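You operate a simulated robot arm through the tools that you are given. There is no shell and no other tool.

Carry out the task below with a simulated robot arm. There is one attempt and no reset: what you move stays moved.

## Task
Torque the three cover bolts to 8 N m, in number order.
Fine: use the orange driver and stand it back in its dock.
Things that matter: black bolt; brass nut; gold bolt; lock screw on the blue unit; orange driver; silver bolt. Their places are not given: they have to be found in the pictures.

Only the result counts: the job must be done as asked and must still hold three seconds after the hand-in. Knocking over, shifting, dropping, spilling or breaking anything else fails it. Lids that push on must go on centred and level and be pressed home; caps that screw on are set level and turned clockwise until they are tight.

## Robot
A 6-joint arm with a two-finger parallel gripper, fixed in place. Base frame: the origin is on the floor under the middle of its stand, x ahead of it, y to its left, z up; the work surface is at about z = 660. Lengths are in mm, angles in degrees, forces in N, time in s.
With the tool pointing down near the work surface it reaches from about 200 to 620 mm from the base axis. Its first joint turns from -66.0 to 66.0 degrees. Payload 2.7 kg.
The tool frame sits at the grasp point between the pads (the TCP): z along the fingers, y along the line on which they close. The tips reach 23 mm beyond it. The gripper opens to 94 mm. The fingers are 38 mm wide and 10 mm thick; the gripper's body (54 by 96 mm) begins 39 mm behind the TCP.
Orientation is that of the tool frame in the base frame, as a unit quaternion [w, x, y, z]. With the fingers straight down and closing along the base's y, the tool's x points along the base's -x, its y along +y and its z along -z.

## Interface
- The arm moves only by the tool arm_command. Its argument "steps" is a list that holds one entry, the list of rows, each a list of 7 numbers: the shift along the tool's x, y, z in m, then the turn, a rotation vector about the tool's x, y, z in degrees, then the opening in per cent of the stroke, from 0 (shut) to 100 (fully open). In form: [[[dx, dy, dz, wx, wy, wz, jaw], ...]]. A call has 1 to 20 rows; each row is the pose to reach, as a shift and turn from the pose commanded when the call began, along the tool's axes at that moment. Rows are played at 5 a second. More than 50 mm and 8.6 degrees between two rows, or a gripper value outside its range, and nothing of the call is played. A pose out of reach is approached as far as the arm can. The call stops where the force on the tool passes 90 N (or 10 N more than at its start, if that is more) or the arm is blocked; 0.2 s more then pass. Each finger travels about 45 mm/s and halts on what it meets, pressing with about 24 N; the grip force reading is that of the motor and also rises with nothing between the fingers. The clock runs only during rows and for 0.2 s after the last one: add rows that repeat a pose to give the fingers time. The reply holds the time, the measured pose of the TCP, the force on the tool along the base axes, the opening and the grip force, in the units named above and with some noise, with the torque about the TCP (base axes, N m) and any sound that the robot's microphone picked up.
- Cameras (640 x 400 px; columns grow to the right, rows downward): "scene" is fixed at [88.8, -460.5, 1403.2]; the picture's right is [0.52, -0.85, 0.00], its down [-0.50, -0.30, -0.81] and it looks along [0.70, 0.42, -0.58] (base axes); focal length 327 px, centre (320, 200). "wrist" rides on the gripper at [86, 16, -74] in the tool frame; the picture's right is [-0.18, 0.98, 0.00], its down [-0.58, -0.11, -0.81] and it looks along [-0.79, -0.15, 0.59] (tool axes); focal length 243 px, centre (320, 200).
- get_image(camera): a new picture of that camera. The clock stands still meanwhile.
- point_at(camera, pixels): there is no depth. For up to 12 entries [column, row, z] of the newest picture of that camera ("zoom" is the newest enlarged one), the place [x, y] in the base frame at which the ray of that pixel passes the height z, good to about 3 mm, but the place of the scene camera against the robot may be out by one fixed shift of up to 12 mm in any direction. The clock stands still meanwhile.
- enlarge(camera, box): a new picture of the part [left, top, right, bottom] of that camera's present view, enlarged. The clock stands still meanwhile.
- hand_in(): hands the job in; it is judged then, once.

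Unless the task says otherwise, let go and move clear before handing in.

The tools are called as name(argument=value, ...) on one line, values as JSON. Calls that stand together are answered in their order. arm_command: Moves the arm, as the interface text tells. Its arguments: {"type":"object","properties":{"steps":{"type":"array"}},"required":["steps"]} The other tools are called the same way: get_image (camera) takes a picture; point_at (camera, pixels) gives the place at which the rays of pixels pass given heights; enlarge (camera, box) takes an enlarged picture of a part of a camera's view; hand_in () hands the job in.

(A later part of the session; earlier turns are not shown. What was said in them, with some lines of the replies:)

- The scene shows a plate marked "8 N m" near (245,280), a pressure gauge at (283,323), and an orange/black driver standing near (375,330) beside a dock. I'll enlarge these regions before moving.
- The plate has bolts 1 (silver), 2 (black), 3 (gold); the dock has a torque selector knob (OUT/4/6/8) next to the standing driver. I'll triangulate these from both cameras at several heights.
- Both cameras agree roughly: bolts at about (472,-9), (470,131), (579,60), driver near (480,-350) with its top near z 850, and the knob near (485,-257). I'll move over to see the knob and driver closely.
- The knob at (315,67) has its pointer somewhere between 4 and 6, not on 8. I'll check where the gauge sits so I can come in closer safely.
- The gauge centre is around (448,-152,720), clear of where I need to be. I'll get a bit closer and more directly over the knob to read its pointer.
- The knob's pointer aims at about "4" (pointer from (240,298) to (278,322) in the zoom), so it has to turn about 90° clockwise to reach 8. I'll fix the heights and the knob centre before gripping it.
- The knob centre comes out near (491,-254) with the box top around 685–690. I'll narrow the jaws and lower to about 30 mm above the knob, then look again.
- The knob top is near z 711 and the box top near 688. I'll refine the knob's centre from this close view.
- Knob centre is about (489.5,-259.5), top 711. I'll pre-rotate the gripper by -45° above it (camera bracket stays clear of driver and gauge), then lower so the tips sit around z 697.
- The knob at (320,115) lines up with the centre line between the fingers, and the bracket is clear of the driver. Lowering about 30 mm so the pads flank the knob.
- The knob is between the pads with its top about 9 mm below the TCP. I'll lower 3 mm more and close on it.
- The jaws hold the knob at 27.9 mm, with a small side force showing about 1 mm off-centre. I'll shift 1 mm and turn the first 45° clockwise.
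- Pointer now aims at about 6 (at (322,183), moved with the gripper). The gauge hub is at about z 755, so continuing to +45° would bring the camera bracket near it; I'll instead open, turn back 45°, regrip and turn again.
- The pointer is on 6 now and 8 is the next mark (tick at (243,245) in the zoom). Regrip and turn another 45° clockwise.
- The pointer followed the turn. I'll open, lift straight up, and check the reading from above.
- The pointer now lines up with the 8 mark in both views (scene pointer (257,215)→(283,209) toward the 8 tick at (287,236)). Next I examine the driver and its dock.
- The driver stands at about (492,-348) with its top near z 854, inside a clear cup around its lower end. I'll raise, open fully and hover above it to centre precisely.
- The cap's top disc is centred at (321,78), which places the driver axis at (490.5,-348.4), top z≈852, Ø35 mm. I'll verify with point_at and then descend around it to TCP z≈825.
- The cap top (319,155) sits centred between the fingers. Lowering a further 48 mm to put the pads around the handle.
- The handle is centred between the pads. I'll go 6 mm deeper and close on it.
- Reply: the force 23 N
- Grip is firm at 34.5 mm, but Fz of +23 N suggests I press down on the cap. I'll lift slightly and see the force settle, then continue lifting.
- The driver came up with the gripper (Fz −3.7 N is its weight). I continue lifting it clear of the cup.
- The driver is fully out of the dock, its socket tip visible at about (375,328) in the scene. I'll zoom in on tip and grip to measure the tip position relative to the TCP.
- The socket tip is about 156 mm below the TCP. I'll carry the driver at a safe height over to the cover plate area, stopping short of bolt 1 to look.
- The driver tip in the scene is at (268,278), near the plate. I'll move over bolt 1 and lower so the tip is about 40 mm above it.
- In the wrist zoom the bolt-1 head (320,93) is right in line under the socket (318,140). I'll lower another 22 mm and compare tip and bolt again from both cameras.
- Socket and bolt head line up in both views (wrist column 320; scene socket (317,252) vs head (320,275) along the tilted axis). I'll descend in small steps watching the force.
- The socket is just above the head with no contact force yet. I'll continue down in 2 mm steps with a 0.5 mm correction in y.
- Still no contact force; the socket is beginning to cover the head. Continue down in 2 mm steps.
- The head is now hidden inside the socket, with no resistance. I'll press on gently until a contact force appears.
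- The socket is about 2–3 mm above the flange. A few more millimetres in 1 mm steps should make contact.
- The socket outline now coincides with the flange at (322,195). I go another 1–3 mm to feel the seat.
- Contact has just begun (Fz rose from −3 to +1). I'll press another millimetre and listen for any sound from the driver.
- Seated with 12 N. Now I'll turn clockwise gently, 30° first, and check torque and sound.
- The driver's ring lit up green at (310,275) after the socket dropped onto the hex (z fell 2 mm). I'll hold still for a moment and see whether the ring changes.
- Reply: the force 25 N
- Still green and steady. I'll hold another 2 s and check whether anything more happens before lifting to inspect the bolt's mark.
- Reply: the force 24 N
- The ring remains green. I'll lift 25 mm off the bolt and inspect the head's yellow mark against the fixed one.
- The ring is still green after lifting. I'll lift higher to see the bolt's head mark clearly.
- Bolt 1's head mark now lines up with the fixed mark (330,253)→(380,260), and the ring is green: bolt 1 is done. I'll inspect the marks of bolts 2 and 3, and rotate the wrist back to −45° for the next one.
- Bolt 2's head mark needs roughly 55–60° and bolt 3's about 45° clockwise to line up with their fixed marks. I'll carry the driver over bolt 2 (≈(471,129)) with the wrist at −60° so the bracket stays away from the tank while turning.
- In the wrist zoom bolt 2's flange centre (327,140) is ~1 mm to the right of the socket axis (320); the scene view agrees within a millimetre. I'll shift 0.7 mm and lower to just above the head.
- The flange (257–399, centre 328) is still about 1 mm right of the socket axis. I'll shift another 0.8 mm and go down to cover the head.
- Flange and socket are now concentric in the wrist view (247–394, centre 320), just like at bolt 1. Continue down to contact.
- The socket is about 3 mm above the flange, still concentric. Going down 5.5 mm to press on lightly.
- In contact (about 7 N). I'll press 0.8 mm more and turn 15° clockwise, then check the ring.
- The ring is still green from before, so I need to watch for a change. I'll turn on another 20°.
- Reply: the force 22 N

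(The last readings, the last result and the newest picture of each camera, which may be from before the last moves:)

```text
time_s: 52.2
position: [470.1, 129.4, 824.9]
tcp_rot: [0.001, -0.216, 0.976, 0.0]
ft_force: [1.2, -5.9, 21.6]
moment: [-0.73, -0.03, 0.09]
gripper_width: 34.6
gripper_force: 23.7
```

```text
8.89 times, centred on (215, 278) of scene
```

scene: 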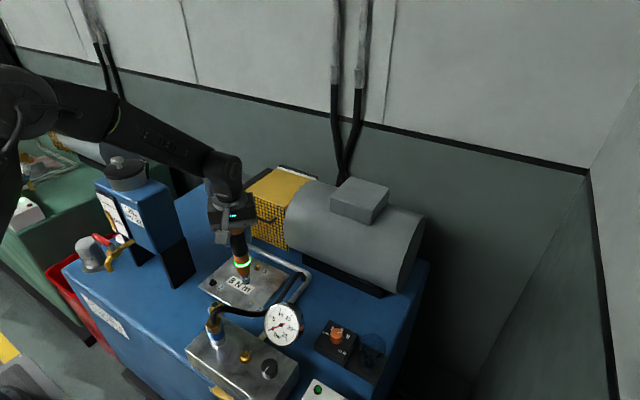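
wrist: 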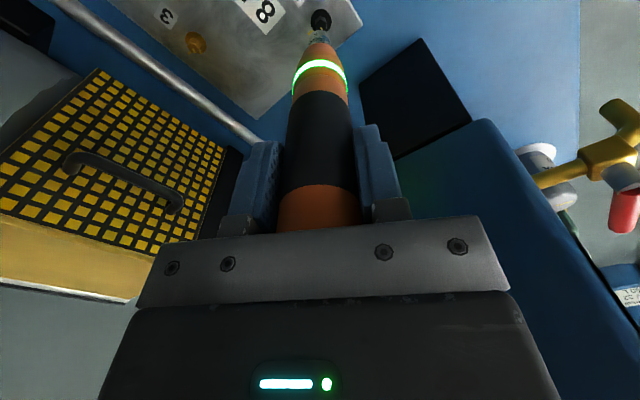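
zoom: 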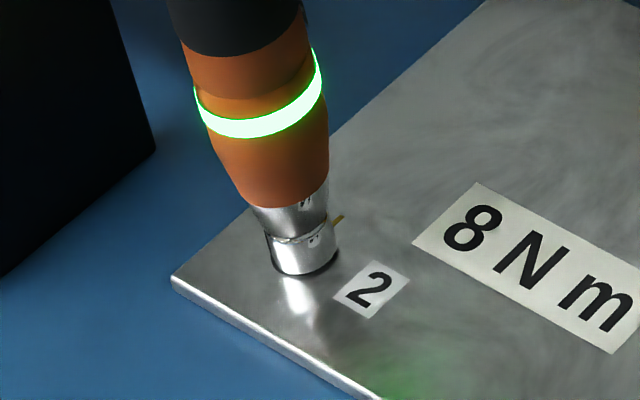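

Pressing force is now about 25 N, like at bolt 1. I'll hold for 1 s, then lift and compare bolt 2's marks.

arm_command(steps=[[[0, 0, 0, 0, 0, 0, 15], [0, 0, 0, 0, 0, 0, 15], [0, 0, 0, 0, 0, 0, 15], [0, 0, 0, 0, 0, 0, 15], [0, 0, 0, 0, 0, 0, 15]]])

arm_command(steps=[[[0, 0, -0.004, 0, 0, 0, 15], [0, 0, -0.015, 0, 0, 0, 15], [0, 0, -0.035, 0, 0, 0, 15], [0, 0, -0.055, 0, 0, 0, 15], [0, 0, -0.055, 0, 0, 0, 15]]])

enlarge(camera="scene", box=[195, 265, 235, 290])

enlarge(camera="wrist", box=[270, 0, 370, 60])

```text
time_s: 53.4
position: [471.0, 129.6, 825.1]
tcp_rot: [0.001, -0.217, 0.976, -0.001]
ft_force: [1.5, -6.1, 23.1]
moment: [-0.79, -0.15, -0.01]
gripper_width: 34.5
gripper_force: 23.9
```

```text
time_s: 54.6
position: [469.0, 129.7, 879.9]
tcp_rot: [-0.001, -0.218, 0.976, 0.0]
ft_force: [0.2, 0.7, -3.6]
moment: [-0.01, -0.07, -0.01]
gripper_width: 34.7
gripper_force: 24.0
```

```text
16.00 times, centred on (215, 278) of scene
```

zoom: 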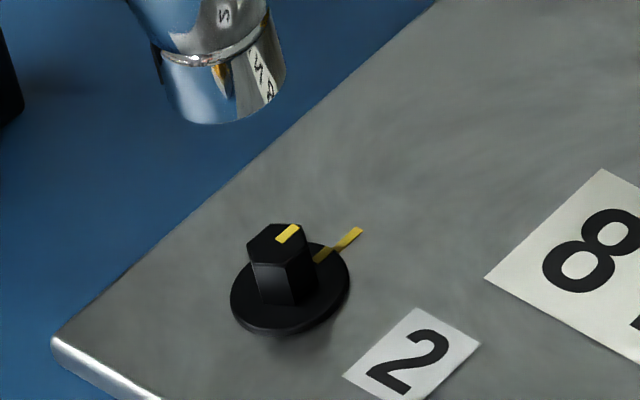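

```text
6.40 times, centred on (320, 30) of wrist
```

zoom: 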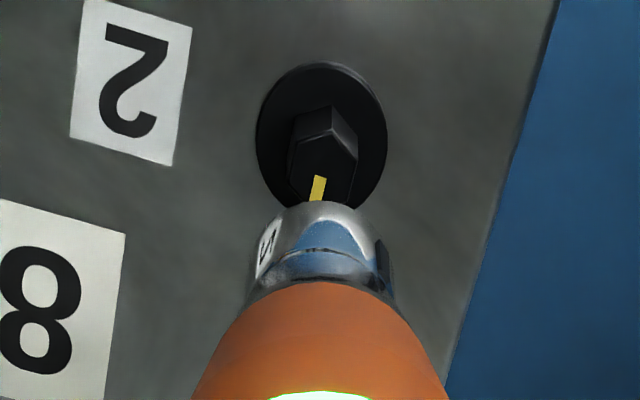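

Bolt 2's head mark at (288,234) now points along the fixed mark (318,255)→(360,230): bolt 2 is done. Next I raise and carry the driver over to bolt 3 (≈(579.5,59.7)), turning the wrist back to −40°.

arm_command(steps=[[[0, 0, -0.035, 0, 0, 0, 15], [-0.0174, -0.0275, -0.035, 0, 0, -7.5, 15], [-0.0348, -0.0549, -0.035, 0, 0, -15, 15], [-0.0522, -0.0824, -0.035, 0, 0, -15, 15], [-0.0696, -0.1098, -0.035, 0, 0, -15, 15], [-0.0696, -0.1098, -0.015, 0, 0, -15, 15], [-0.0696, -0.1098, 0.005, 0, 0, -15, 15], [-0.0696, -0.1098, 0.005, 0, 0, -15, 15]]])

get_image(camera="wrist")

enlarge(camera="wrist", box=[270, 0, 370, 60])

enlarge(camera="scene", box=[220, 225, 300, 285])

get_image(camera="scene")

```text
time_s: 56.4
position: [579.8, 59.0, 875.1]
tcp_rot: [0.0, -0.343, 0.94, 0.001]
ft_force: [-0.7, -0.4, -3.6]
moment: [0.02, 0.0, 0.03]
gripper_width: 34.7
gripper_force: 23.7
```

```text
taken
```

wrist: 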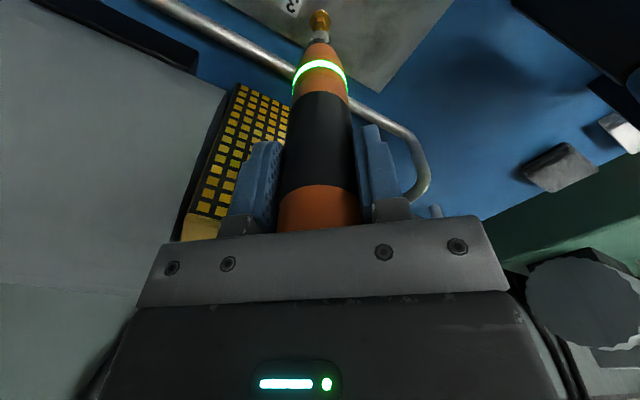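

```text
6.40 times, centred on (320, 30) of wrist
```

zoom: 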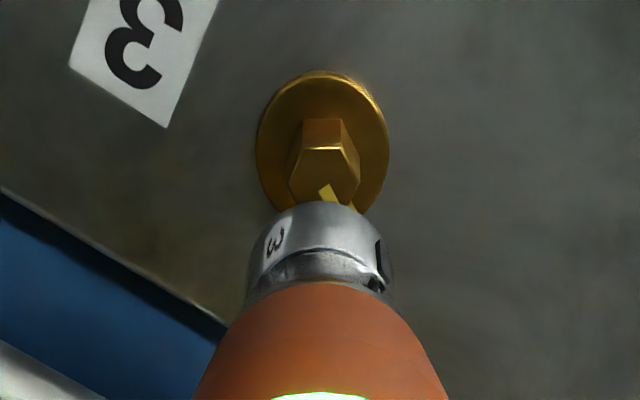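

```text
6.67 times, centred on (260, 255) of scene
```

zoom: 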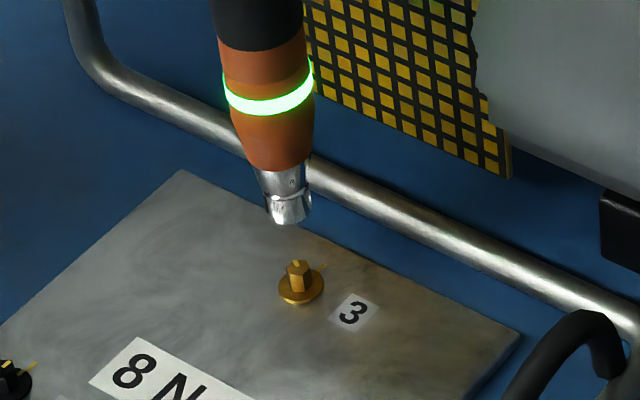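

```text
taken
```

scene: 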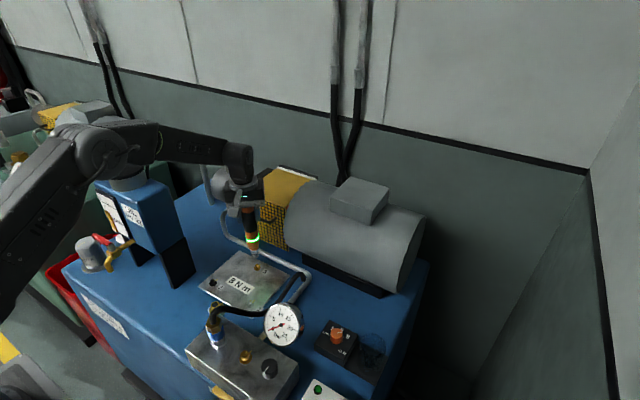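

Bolt 3's flange (257–389, top edge row 70) is offset only ~0.4 mm in y and ~0.9 mm in x from the socket axis. I'll correct and lower to just above the head.

arm_command(steps=[[[-0.0009, 0.0004, 0.008, 0, 0, 0, 15], [-0.0009, 0.0004, 0.016, 0, 0, 0, 15], [-0.0009, 0.0004, 0.024, 0, 0, 0, 15], [-0.0009, 0.0004, 0.03, 0, 0, 0, 15], [-0.0009, 0.0004, 0.03, 0, 0, 0, 15]]])

enlarge(camera="wrist", box=[270, 0, 370, 60])

enlarge(camera="scene", box=[235, 240, 295, 285])

```text
time_s: 57.6
position: [579.6, 60.9, 845.2]
tcp_rot: [0.0, -0.342, 0.94, 0.0]
ft_force: [0.3, -0.2, -3.5]
moment: [0.02, -0.04, 0.0]
gripper_width: 34.6
gripper_force: 24.1
```

```text
6.40 times, centred on (320, 30) of wrist
```

zoom: 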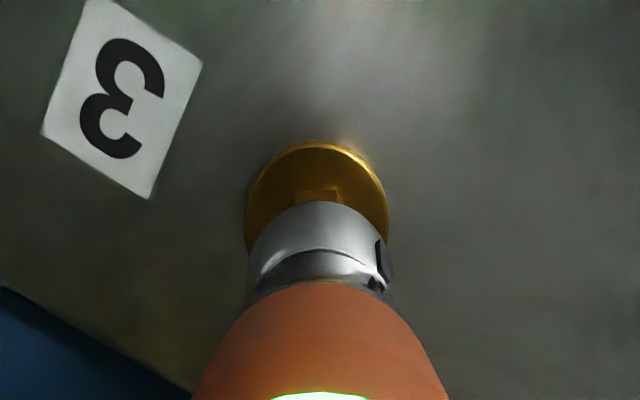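

```text
8.89 times, centred on (265, 262) of scene
```

zoom: 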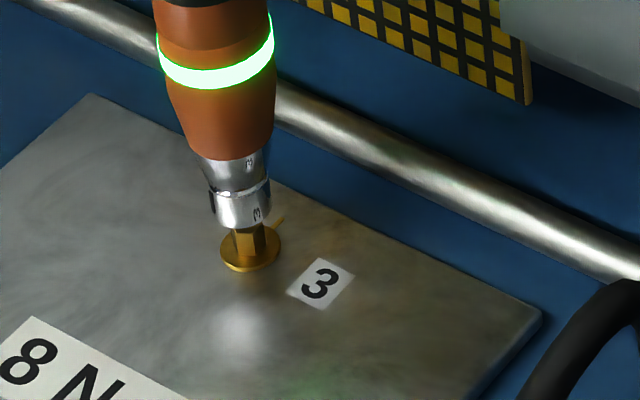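

Very close: flange centre 317 vs socket 319–320. A −0.4 mm correction in both tool axes, then down over the head.

arm_command(steps=[[[-0.0004, -0.0004, 0, 0, 0, 0, 15], [-0.0004, -0.0004, 0.003, 0, 0, 0, 15], [-0.0004, -0.0004, 0.006, 0, 0, 0, 15], [-0.0004, -0.0004, 0.009, 0, 0, 0, 15], [-0.0004, -0.0004, 0.012, 0, 0, 0, 15], [-0.0004, -0.0004, 0.014, 0, 0, 0, 15], [-0.0004, -0.0004, 0.014, 0, 0, 0, 15]]])

enlarge(camera="wrist", box=[270, 0, 370, 60])

enlarge(camera="scene", box=[235, 240, 295, 285])

```text
time_s: 59.2
position: [580.9, 60.4, 830.0]
tcp_rot: [0.001, -0.342, 0.94, 0.0]
ft_force: [0.2, -0.3, -2.5]
moment: [0.0, 0.02, 0.02]
gripper_width: 34.6
gripper_force: 23.9
```

```text
6.40 times, centred on (320, 30) of wrist
```

zoom: 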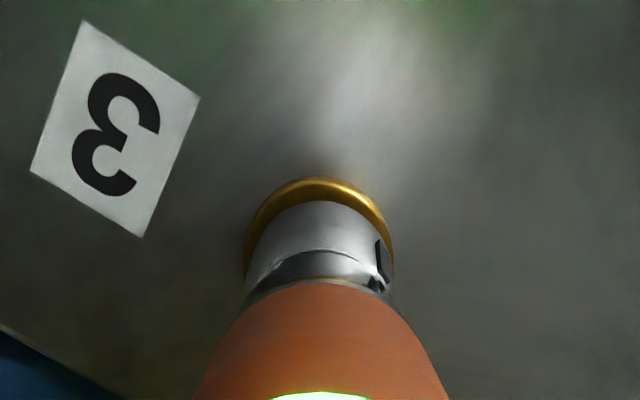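

```text
8.89 times, centred on (265, 262) of scene
```

zoom: 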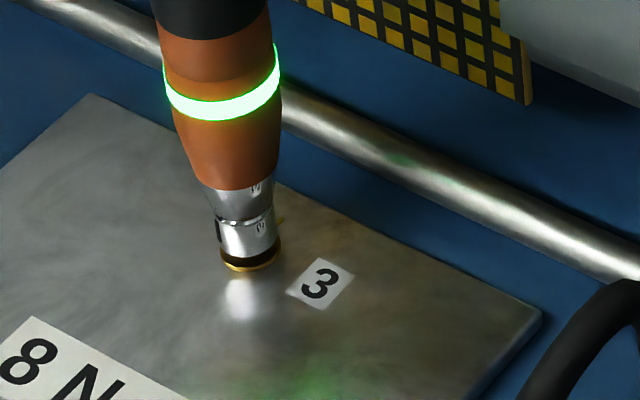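

Concentric over bolt 3. Going down to contact and pressing lightly.

arm_command(steps=[[[0, 0, 0.0015, 0, 0, 0, 15], [0, 0, 0.003, 0, 0, 0, 15], [0, 0, 0.0045, 0, 0, 0, 15], [0, 0, 0.0055, 0, 0, 0, 15], [0, 0, 0.0055, 0, 0, 0, 15]]])

enlarge(camera="wrist", box=[270, 0, 370, 60])

```text
time_s: 60.4
position: [579.6, 60.0, 825.7]
tcp_rot: [0.0, -0.343, 0.939, 0.0]
ft_force: [-2.5, -0.4, 3.3]
moment: [0.05, 0.37, 0.02]
gripper_width: 34.6
gripper_force: 24.3
```

```text
6.40 times, centred on (320, 30) of wrist
```

zoom: 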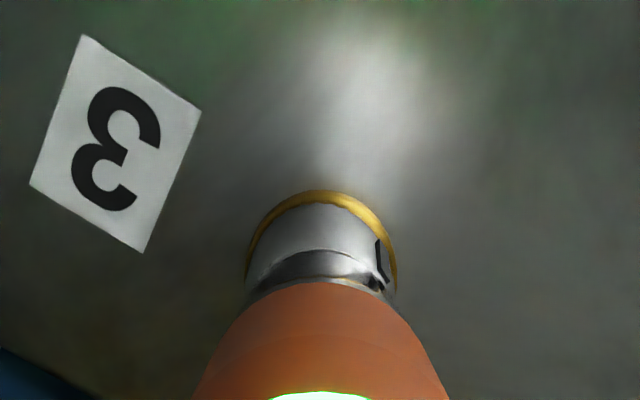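

Contact at the same depth as the other bolts (Fz +3.3). Now pressing 0.8 mm more and turning 35° clockwise as for bolt 2, then holding a moment.

arm_command(steps=[[[0, 0, 0.0008, 0, 0, 0, 15], [0, 0, 0.0008, 0, 0, 5, 15], [0, 0, 0.0008, 0, 0, 10, 15], [0, 0, 0.0008, 0, 0, 15, 15], [0, 0, 0.0008, 0, 0, 20, 15], [0, 0, 0.0008, 0, 0, 25, 15], [0, 0, 0.0008, 0, 0, 30, 15], [0, 0, 0.0008, 0, 0, 35, 15], [0, 0, 0.0008, 0, 0, 35, 15], [0, 0, 0.0008, 0, 0, 35, 15], [0, 0, 0.0008, 0, 0, 35, 15], [0, 0, 0.0008, 0, 0, 35, 15]]])

enlarge(camera="scene", box=[235, 240, 295, 285])

enlarge(camera="wrist", box=[270, 0, 370, 60])

```text
time_s: 63.0
position: [580.6, 59.9, 825.7]
tcp_rot: [0.001, -0.044, 0.999, 0.0]
ft_force: [0.1, -7.8, 20.7]
moment: [-1.08, 0.01, -0.02]
gripper_width: 34.7
gripper_force: 24.5
```

```text
8.89 times, centred on (265, 262) of scene
```

zoom: 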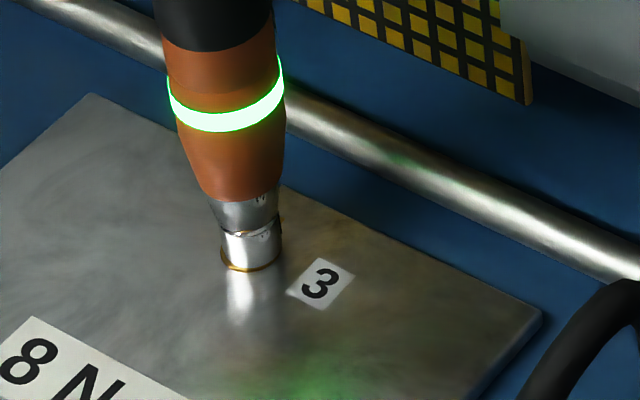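

```text
6.40 times, centred on (320, 30) of wrist
```

zoom: 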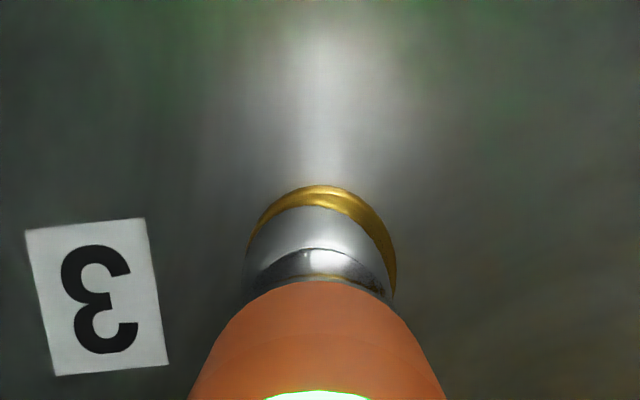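

Force pattern resembles bolt 2 (Fz ≈ 21 N). I'll lift and check bolt 3's marks.

arm_command(steps=[[[0, 0, -0.004, 0, 0, 0, 15], [0, 0, -0.015, 0, 0, 0, 15], [0, 0, -0.035, 0, 0, 0, 15], [0, 0, -0.055, 0, 0, 0, 15], [0, 0, -0.07, 0, 0, 0, 15], [0, 0, -0.07, 0, 0, 0, 15]]])

enlarge(camera="scene", box=[240, 250, 280, 275])

enlarge(camera="wrist", box=[270, 0, 370, 60])

get_image(camera="wrist")

```text
time_s: 64.4
position: [580.3, 60.3, 895.3]
tcp_rot: [0.0, -0.044, 0.999, 0.0]
ft_force: [0.0, 0.1, -2.5]
moment: [0.01, 0.01, 0.01]
gripper_width: 34.6
gripper_force: 23.9
```

```text
16.00 times, centred on (260, 262) of scene
```

zoom: 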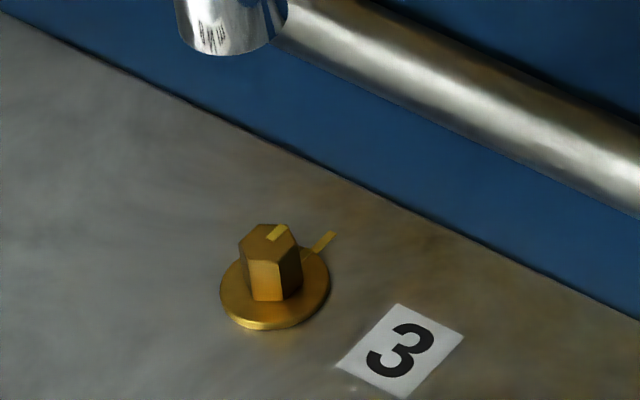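

```text
6.40 times, centred on (320, 30) of wrist
```

zoom: 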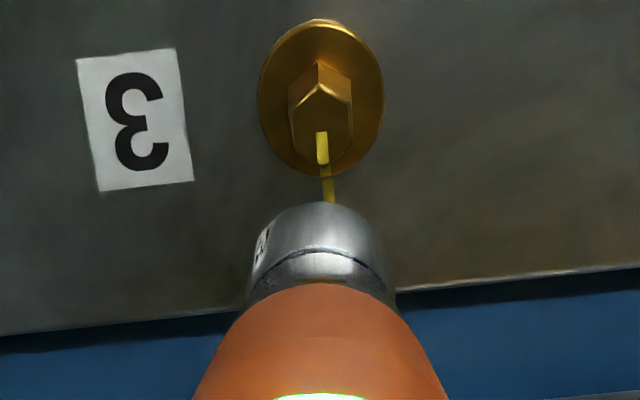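

```text
taken
```

wrist: 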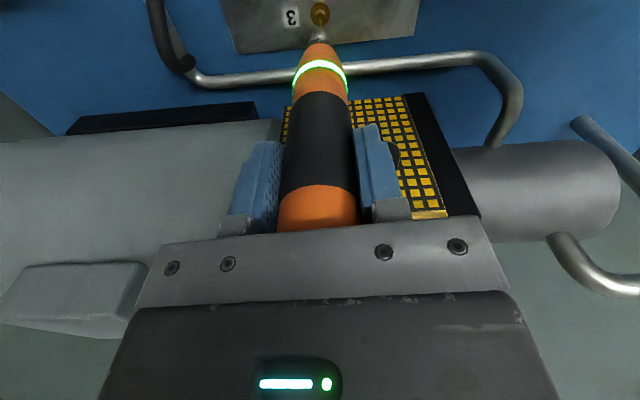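

Bolt 3's head mark (322,147) is in line with the fixed mark (330,190): all three are aligned. Now I raise and square the wrist, then check all three bolts again from the scene camera before returning the driver.

arm_command(steps=[[[0, 0, -0.025, 0, 0, 2.5, 15], [0, 0, -0.05, 0, 0, 5, 15], [0, 0, -0.075, 0, 0, 5, 15], [0, 0, -0.075, 0, 0, 5, 15]]])

enlarge(camera="scene", box=[200, 250, 280, 310])

enlarge(camera="scene", box=[305, 300, 405, 380])

get_image(camera="wrist")

```text
time_s: 65.4
position: [581.6, 59.3, 969.3]
tcp_rot: [0.0, 0.0, 1.0, 0.0]
ft_force: [-0.8, -0.3, -2.9]
moment: [0.02, -0.01, -0.02]
gripper_width: 34.4
gripper_force: 24.2
```

```text
6.67 times, centred on (240, 280) of scene
```

zoom: 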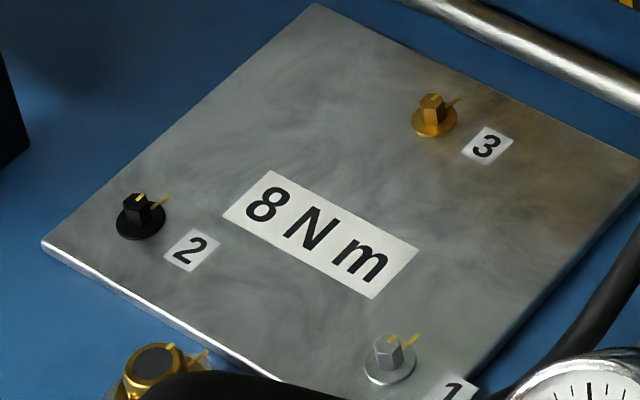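

```text
5.00 times, centred on (355, 340) of scene
```

zoom: 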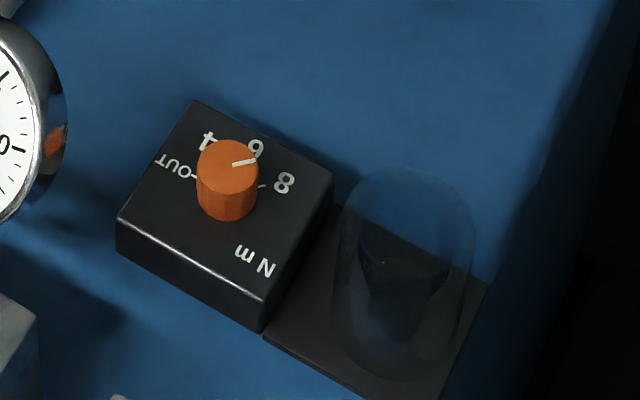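

```text
taken
```

wrist: 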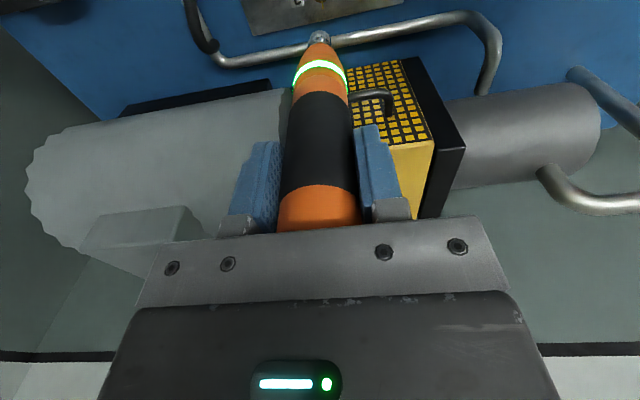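

All three head marks are lined up with their fixed marks, and the dial is still on 8. I'll carry the driver back to the dock along a high path, to exactly the pose from which I lifted it.

arm_command(steps=[[[0.0089, -0.0408, 0, 0, 0, 0, 15], [0.0179, -0.0816, 0, 0, 0, 0, 15], [0.0268, -0.1224, 0, 0, 0, 0, 15], [0.0358, -0.1633, 0, 0, 0, 0, 15], [0.0447, -0.2041, 0, 0, 0, 0, 15], [0.0537, -0.2449, 0, 0, 0, 0, 15], [0.0626, -0.2857, 0, 0, 0, 0, 15], [0.0716, -0.3265, 0, 0, 0, 0, 15], [0.0805, -0.3673, 0, 0, 0, 0, 15], [0.08945, -0.40817, 0, 0, 0, 0, 15], [0.08945, -0.40817, 0.0194, 0, 0, 0, 15], [0.08945, -0.40817, 0.0194, 0, 0, 0, 15]]])

get_image(camera="wrist")

enlarge(camera="wrist", box=[240, 0, 400, 100])

enlarge(camera="scene", box=[340, 250, 420, 380])

```text
time_s: 68.0
position: [490.2, -349.3, 948.8]
tcp_rot: [0.0, -0.002, 1.0, 0.0]
ft_force: [-0.7, -0.2, -3.5]
moment: [-0.02, -0.03, -0.02]
gripper_width: 34.7
gripper_force: 24.3
```

```text
taken
```

wrist: 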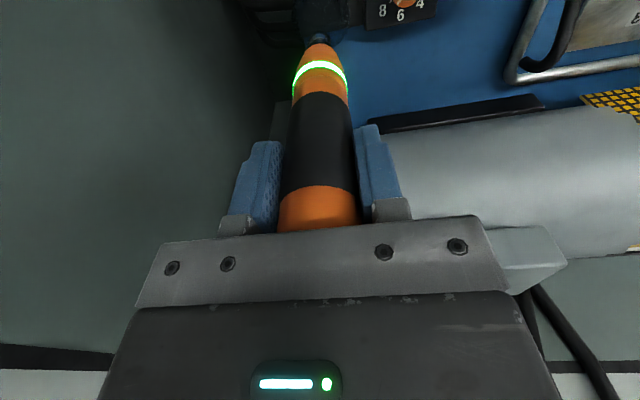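

```text
4.00 times, centred on (320, 50) of wrist
```

zoom: 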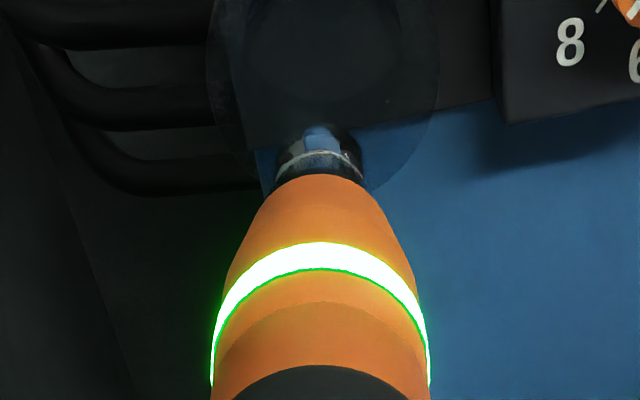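

```text
3.08 times, centred on (380, 315) of scene
```

zoom: 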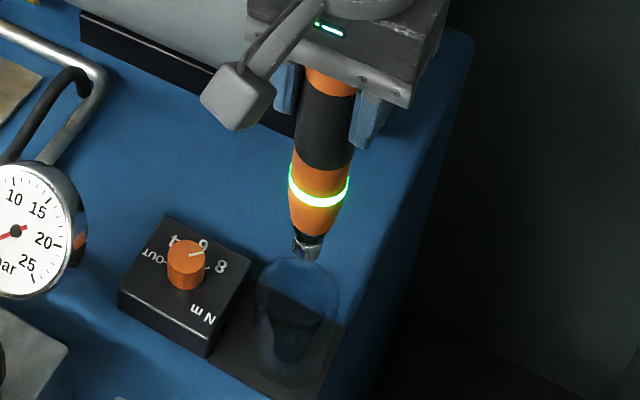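

Back at the lift-off pose, the driver looks as it did before (tip at (318,127) in the zoom, cup around it). I'll lower 60 mm and check forces and view.

arm_command(steps=[[[0, 0, 0.015, 0, 0, 0, 15], [0, 0, 0.03, 0, 0, 0, 15], [0, 0, 0.045, 0, 0, 0, 15], [0, 0, 0.06, 0, 0, 0, 15], [0, 0, 0.06, 0, 0, 0, 15]]])

enlarge(camera="wrist", box=[240, 0, 400, 100])

enlarge(camera="scene", box=[340, 270, 420, 390])

```text
time_s: 69.2
position: [490.3, -348.5, 888.7]
tcp_rot: [0.0, -0.001, 1.0, 0.0]
ft_force: [-0.2, -0.1, -2.8]
moment: [-0.02, 0.01, 0.0]
gripper_width: 34.8
gripper_force: 23.9
```

```text
4.00 times, centred on (320, 50) of wrist
```

zoom: 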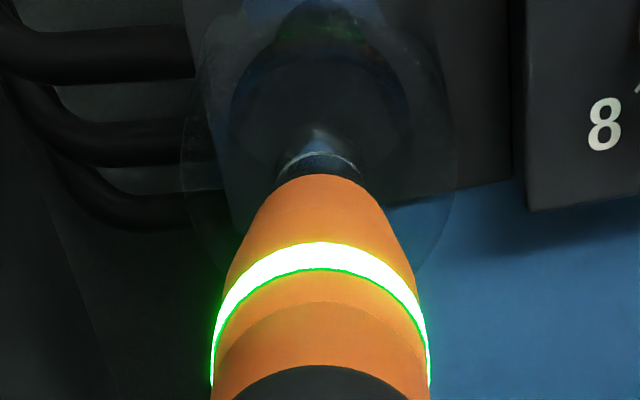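

```text
3.33 times, centred on (380, 330) of scene
```

zoom: 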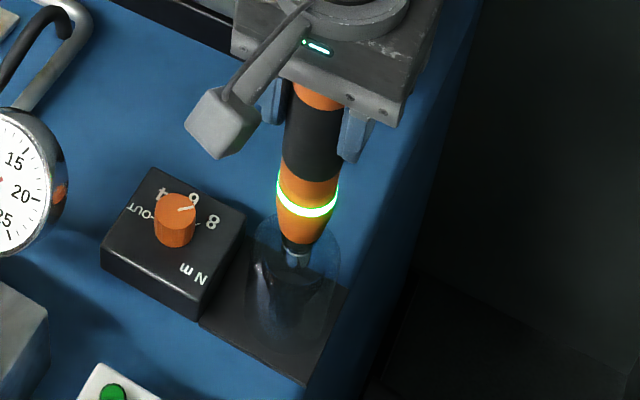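

The driver's nose is entering the cup centrally with no contact force. I'll lower another 55 mm, slowing at the end.

arm_command(steps=[[[0, 0, 0.012, 0, 0, 0, 15], [0, 0, 0.024, 0, 0, 0, 15], [0, 0, 0.036, 0, 0, 0, 15], [0, 0, 0.045, 0, 0, 0, 15], [0, 0, 0.055, 0, 0, 0, 15], [0, 0, 0.055, 0, 0, 0, 15]]])

enlarge(camera="scene", box=[340, 270, 420, 390])

enlarge(camera="wrist", box=[240, 0, 400, 100])

```text
time_s: 70.6
position: [490.9, -348.4, 836.1]
tcp_rot: [0.0, 0.0, 1.0, 0.0]
ft_force: [0.1, -0.5, -4.1]
moment: [-0.01, 0.01, 0.01]
gripper_width: 34.5
gripper_force: 23.8
```

```text
3.33 times, centred on (380, 330) of scene
```

zoom: 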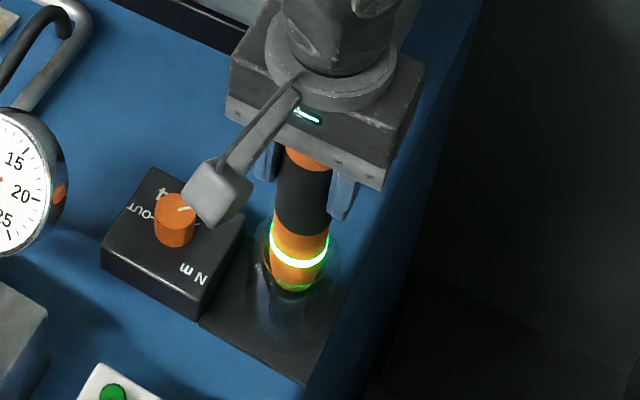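

```text
4.00 times, centred on (320, 50) of wrist
```

zoom: 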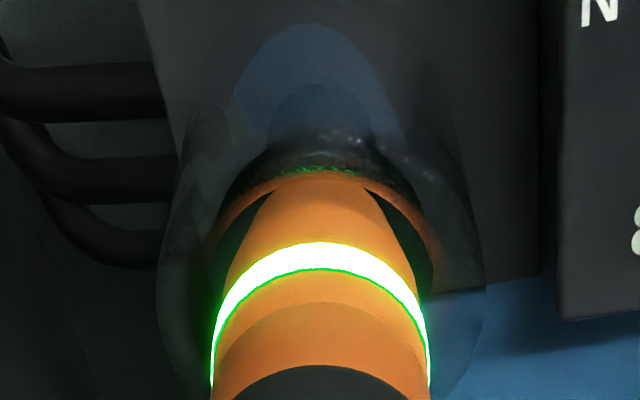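

The nose is well inside the cup, still free. Lowering the last ~13 mm in small steps until it seats.

arm_command(steps=[[[0, 0, 0.003, 0, 0, 0, 15], [0, 0, 0.006, 0, 0, 0, 15], [0, 0, 0.009, 0, 0, 0, 15], [0, 0, 0.011, 0, 0, 0, 15], [0, 0, 0.011, 0, 0, 0, 15]]])

enlarge(camera="scene", box=[340, 270, 420, 390])

```text
time_s: 71.8
position: [491.2, -348.1, 823.7]
tcp_rot: [0.0, -0.001, 1.0, 0.0]
ft_force: [-0.1, 0.0, -3.4]
moment: [0.04, 0.04, 0.03]
gripper_width: 34.6
gripper_force: 23.7
```

```text
3.33 times, centred on (380, 330) of scene
```

zoom: 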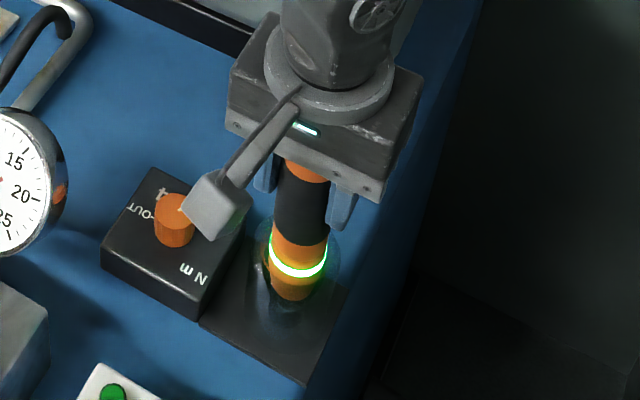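

arm_command(steps=[[[0, 0, 0.0015, 0, 0, 0, 15], [0, 0, 0.003, 0, 0, 0, 15], [0, 0, 0.004, 0, 0, 0, 15], [0, 0, 0.004, 0, 0, 0, 15]]])

```text
time_s: 72.8
position: [491.5, -348.5, 823.0]
tcp_rot: [0.002, -0.001, 1.0, -0.001]
ft_force: [-8.4, 5.7, 20.5]
moment: [0.74, 0.92, 0.13]
gripper_width: 34.7
gripper_force: 24.4
```

The driver has seated (Fz +20 N) with a little sideways load (Fx −8, Fy +6). I'll ease about 0.8 mm in that direction and check the forces before letting go.

arm_command(steps=[[[0.0004, 0.0003, -0.0003, 0, 0, 0, 15], [0.0008, 0.0006, -0.0006, 0, 0, 0, 15], [0.0008, 0.0006, -0.0006, 0, 0, 0, 15]]])

enlarge(camera="scene", box=[340, 270, 420, 390])

get_image(camera="wrist")

enlarge(camera="wrist", box=[220, 0, 420, 140])

```text
time_s: 73.6
position: [490.8, -348.3, 822.1]
tcp_rot: [0.002, -0.001, 1.0, -0.002]
ft_force: [1.1, -1.0, 17.9]
moment: [0.03, -0.27, -0.04]
gripper_width: 34.6
gripper_force: 24.1
```

```text
3.33 times, centred on (380, 330) of scene
```

zoom: 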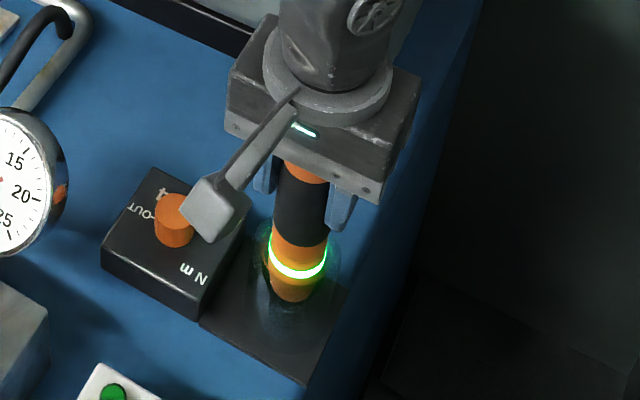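

```text
taken
```

wrist: 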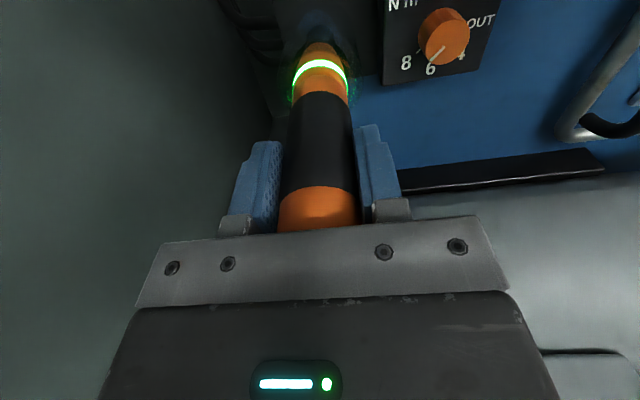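

```text
2.86 times, centred on (320, 70) of wrist
```

zoom: 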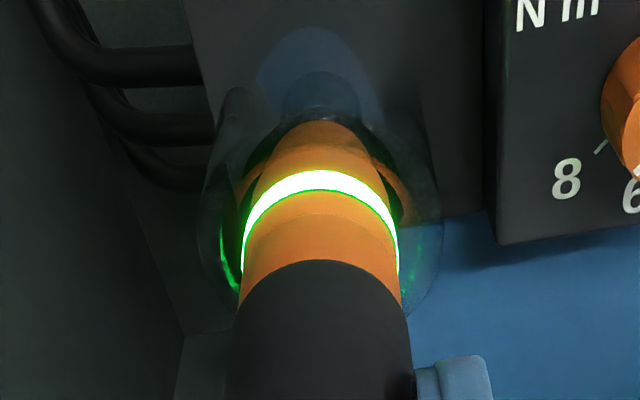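

Side load is gone; remaining Fz ≈ 21 N of push. I'll ease up 1.5 mm and open the jaws wide.

arm_command(steps=[[[0, 0, -0.0015, 0, 0, 0, 15], [0, 0, -0.0015, 0, 0, 0, 15]]])

arm_command(steps=[[[0, 0, 0, 0, 0, 0, 45], [0, 0, 0, 0, 0, 0, 60], [0, 0, 0, 0, 0, 0, 80], [0, 0, 0, 0, 0, 0, 100], [0, 0, 0, 0, 0, 0, 100], [0, 0, 0, 0, 0, 0, 100]]])

get_image(camera="wrist")

enlarge(camera="scene", box=[340, 270, 420, 390])

```text
time_s: 74.2
position: [490.1, -347.7, 821.1]
tcp_rot: [0.001, -0.001, 1.0, -0.001]
ft_force: [3.3, -2.9, 10.7]
moment: [-0.31, -0.79, 0.0]
gripper_width: 34.8
gripper_force: 24.6
```

```text
time_s: 75.6
position: [489.5, -347.7, 821.5]
tcp_rot: [0.0, -0.001, 1.0, 0.0]
ft_force: [-0.6, 0.2, 9.3]
moment: [-0.04, -0.01, 0.01]
gripper_width: 93.9
gripper_force: 0.0
```

```text
taken
```

wrist: 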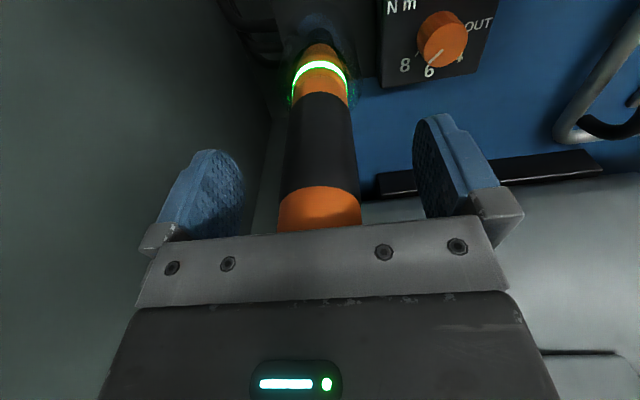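

```text
3.33 times, centred on (380, 330) of scene
```

zoom: 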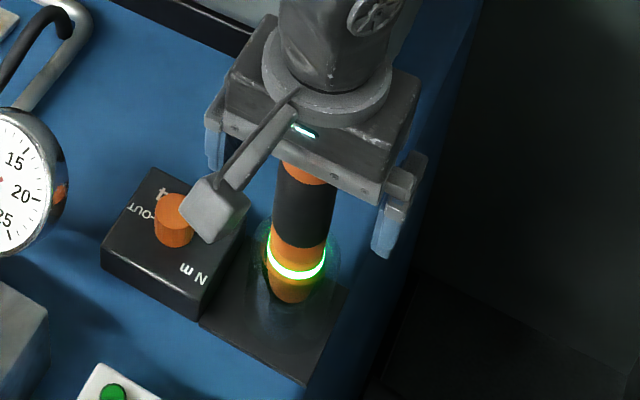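

Jaws open and the driver stands alone; the remaining 9 N is the palm resting on the cap. Now I rise straight up.

arm_command(steps=[[[0, 0, -0.01, 0, 0, 0, 100], [0, 0, -0.03, 0, 0, 0, 100], [0, 0, -0.06, 0, 0, 0, 100], [0, 0, -0.09, 0, 0, 0, 100], [0, 0, -0.125, 0, 0, 0, 100], [0, 0, -0.125, 0, 0, 0, 100]]])

get_image(camera="wrist")

enlarge(camera="scene", box=[340, 290, 420, 390])

```text
time_s: 77.0
position: [489.1, -346.8, 946.5]
tcp_rot: [0.0, -0.001, 1.0, 0.0]
ft_force: [0.7, 0.1, -0.8]
moment: [-0.01, 0.04, -0.03]
gripper_width: 94.1
gripper_force: 0.1
```

```text
taken
```

wrist: 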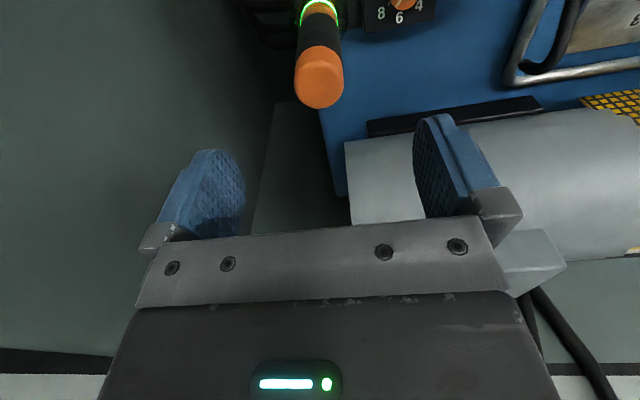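

```text
4.00 times, centred on (380, 340) of scene
```

zoom: 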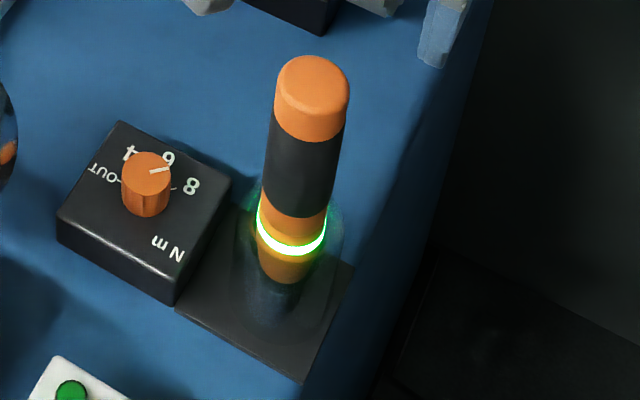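

The driver stands in its dock exactly as at the start (cap top (312,80), same place). I'll move over the knob once more for a steep look at the dial and then re-check the bolts.

arm_command(steps=[[[0, 0.03, 0, 0, 0, 0, 100], [0.005, 0.06, 0, 0, 0, 0, 100], [0.01, 0.085, 0, 0, 0, 0, 80], [0.01, 0.085, 0, 0, 0, 0, 80]]])

enlarge(camera="wrist", box=[260, 0, 380, 75])

enlarge(camera="scene", box=[315, 310, 365, 350])

```text
time_s: 78.0
position: [480.1, -261.9, 947.3]
tcp_rot: [0.0, 0.0, 1.0, 0.0]
ft_force: [0.0, 0.4, 0.4]
moment: [0.02, -0.01, 0.03]
gripper_width: 75.3
gripper_force: 0.0
```

```text
5.33 times, centred on (320, 38) of wrist
```

zoom: 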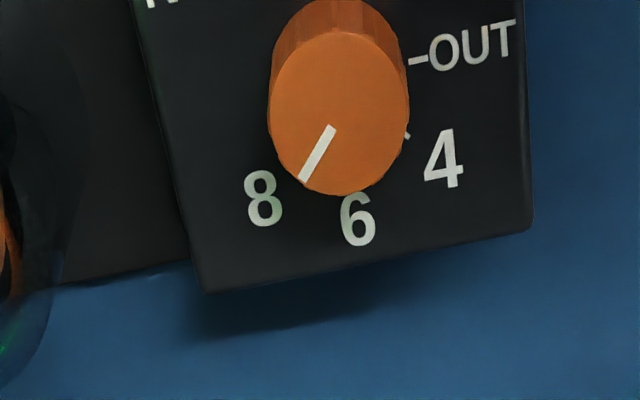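

```text
10.00 times, centred on (340, 330) of scene
```

zoom: 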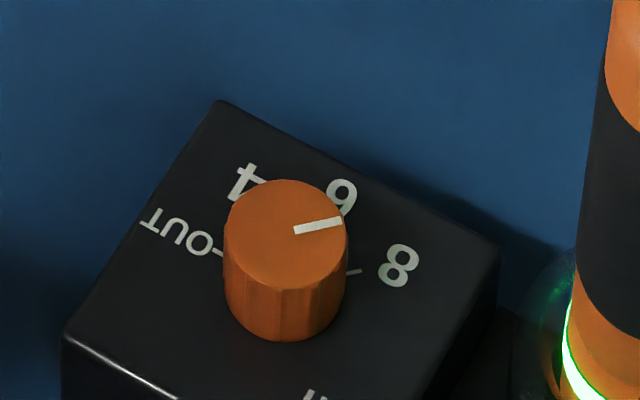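

In the scene zoom the pointer (295,230)→(341,220) is exactly parallel to the 8 tick at (348,272)→(362,269): the dial is on 8. I'll retreat to the starting pose and make a final check of everything.

arm_command(steps=[[[0, 0, -0.04, 0, 0, 0, 80], [0.02, 0.025, -0.075, 0, 0, 0, 80], [0.04, 0.05, -0.11, 0, 0, 0, 80], [0.06, 0.076, -0.145, 0, 0, 0, 80], [0.08, 0.102, -0.175, 0, 0, 0, 80], [0.1, 0.127, -0.2, 0, 0, 0, 80], [0.12, 0.152, -0.218, 0, 0, 0, 80], [0.12, 0.152, -0.218, 0, 0, 0, 80]]])

get_image(camera="scene")

enlarge(camera="scene", box=[200, 250, 280, 310])

enlarge(camera="wrist", box=[330, 0, 500, 110])

get_image(camera="wrist")

```text
time_s: 79.8
position: [358.8, -110.8, 1165.0]
tcp_rot: [0.0, -0.001, 1.0, -0.001]
ft_force: [0.3, 0.7, 0.0]
moment: [0.01, -0.01, -0.01]
gripper_width: 75.0
gripper_force: 0.1
```

```text
taken
```

scene: 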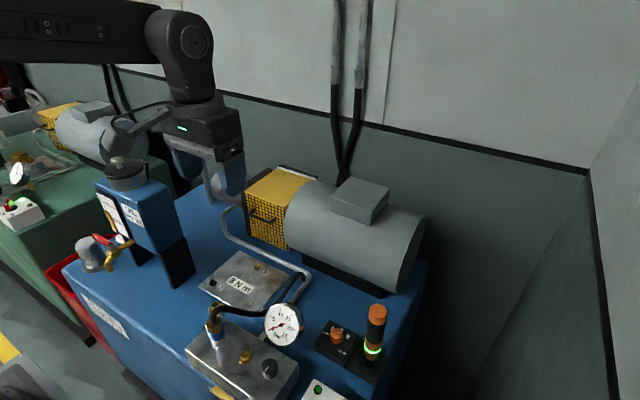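

```text
6.67 times, centred on (240, 280) of scene
```

zoom: 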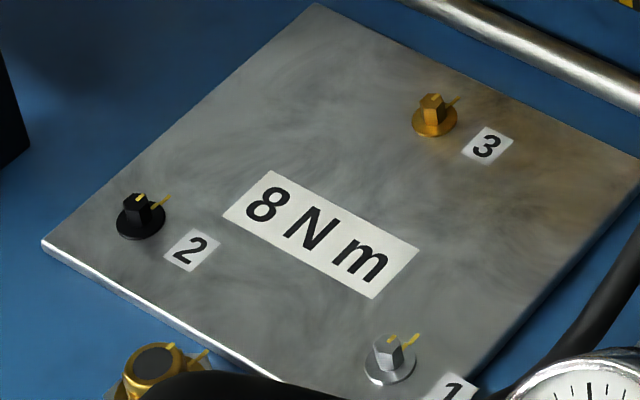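

```text
3.64 times, centred on (415, 55) of wrist
```

zoom: 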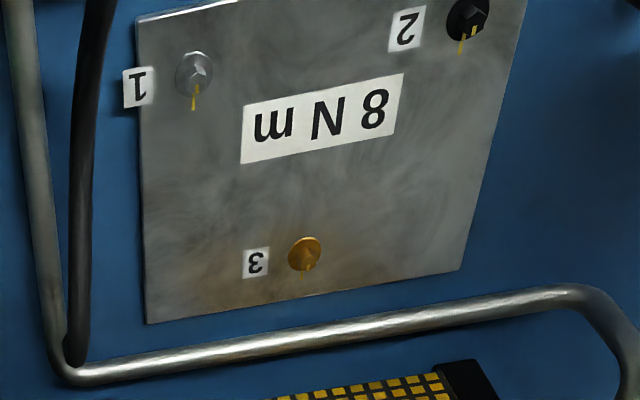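

```text
taken
```

wrist: 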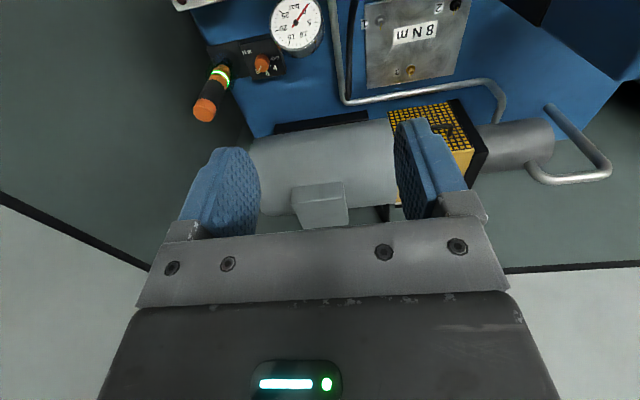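

All three bolts show their head marks lined up with the fixed marks. The dial is on 8, and the driver stands in its dock with a green ring at (373,350). The gauge and the rest of the bench look unchanged and the arm is clear, so I'm handing in.

hand_in()

```text
The job is handed in.
```

I tightened the three cover bolts in order (1 silver, 2 black, 3 gold) with the orange driver set to 8 N m. The driver is back in its dock and the job is handed in; no verdict has come back yet.

- **Torque setting:** the dial by the dock was on 4. I turned it to 8 before picking up the driver, and it was still on 8 when I put the driver back.
- **Bolts:** the yellow mark on each bolt head now lines up with the fixed mark on the plate. The driver's ring turned green at bolt 1 and stayed lit. For bolts 2 and 3 I therefore relied on the marks, because the ring gave no separate signal.
- **Driver:** it stands upright in its dock in the same place as at the start, with the ring still green.
- **Everything else:** I did not touch the brass nut or the blue unit's lock screw. The gauge and the rest of the bench look the same as at the start. The arm is clear, back at its starting position.
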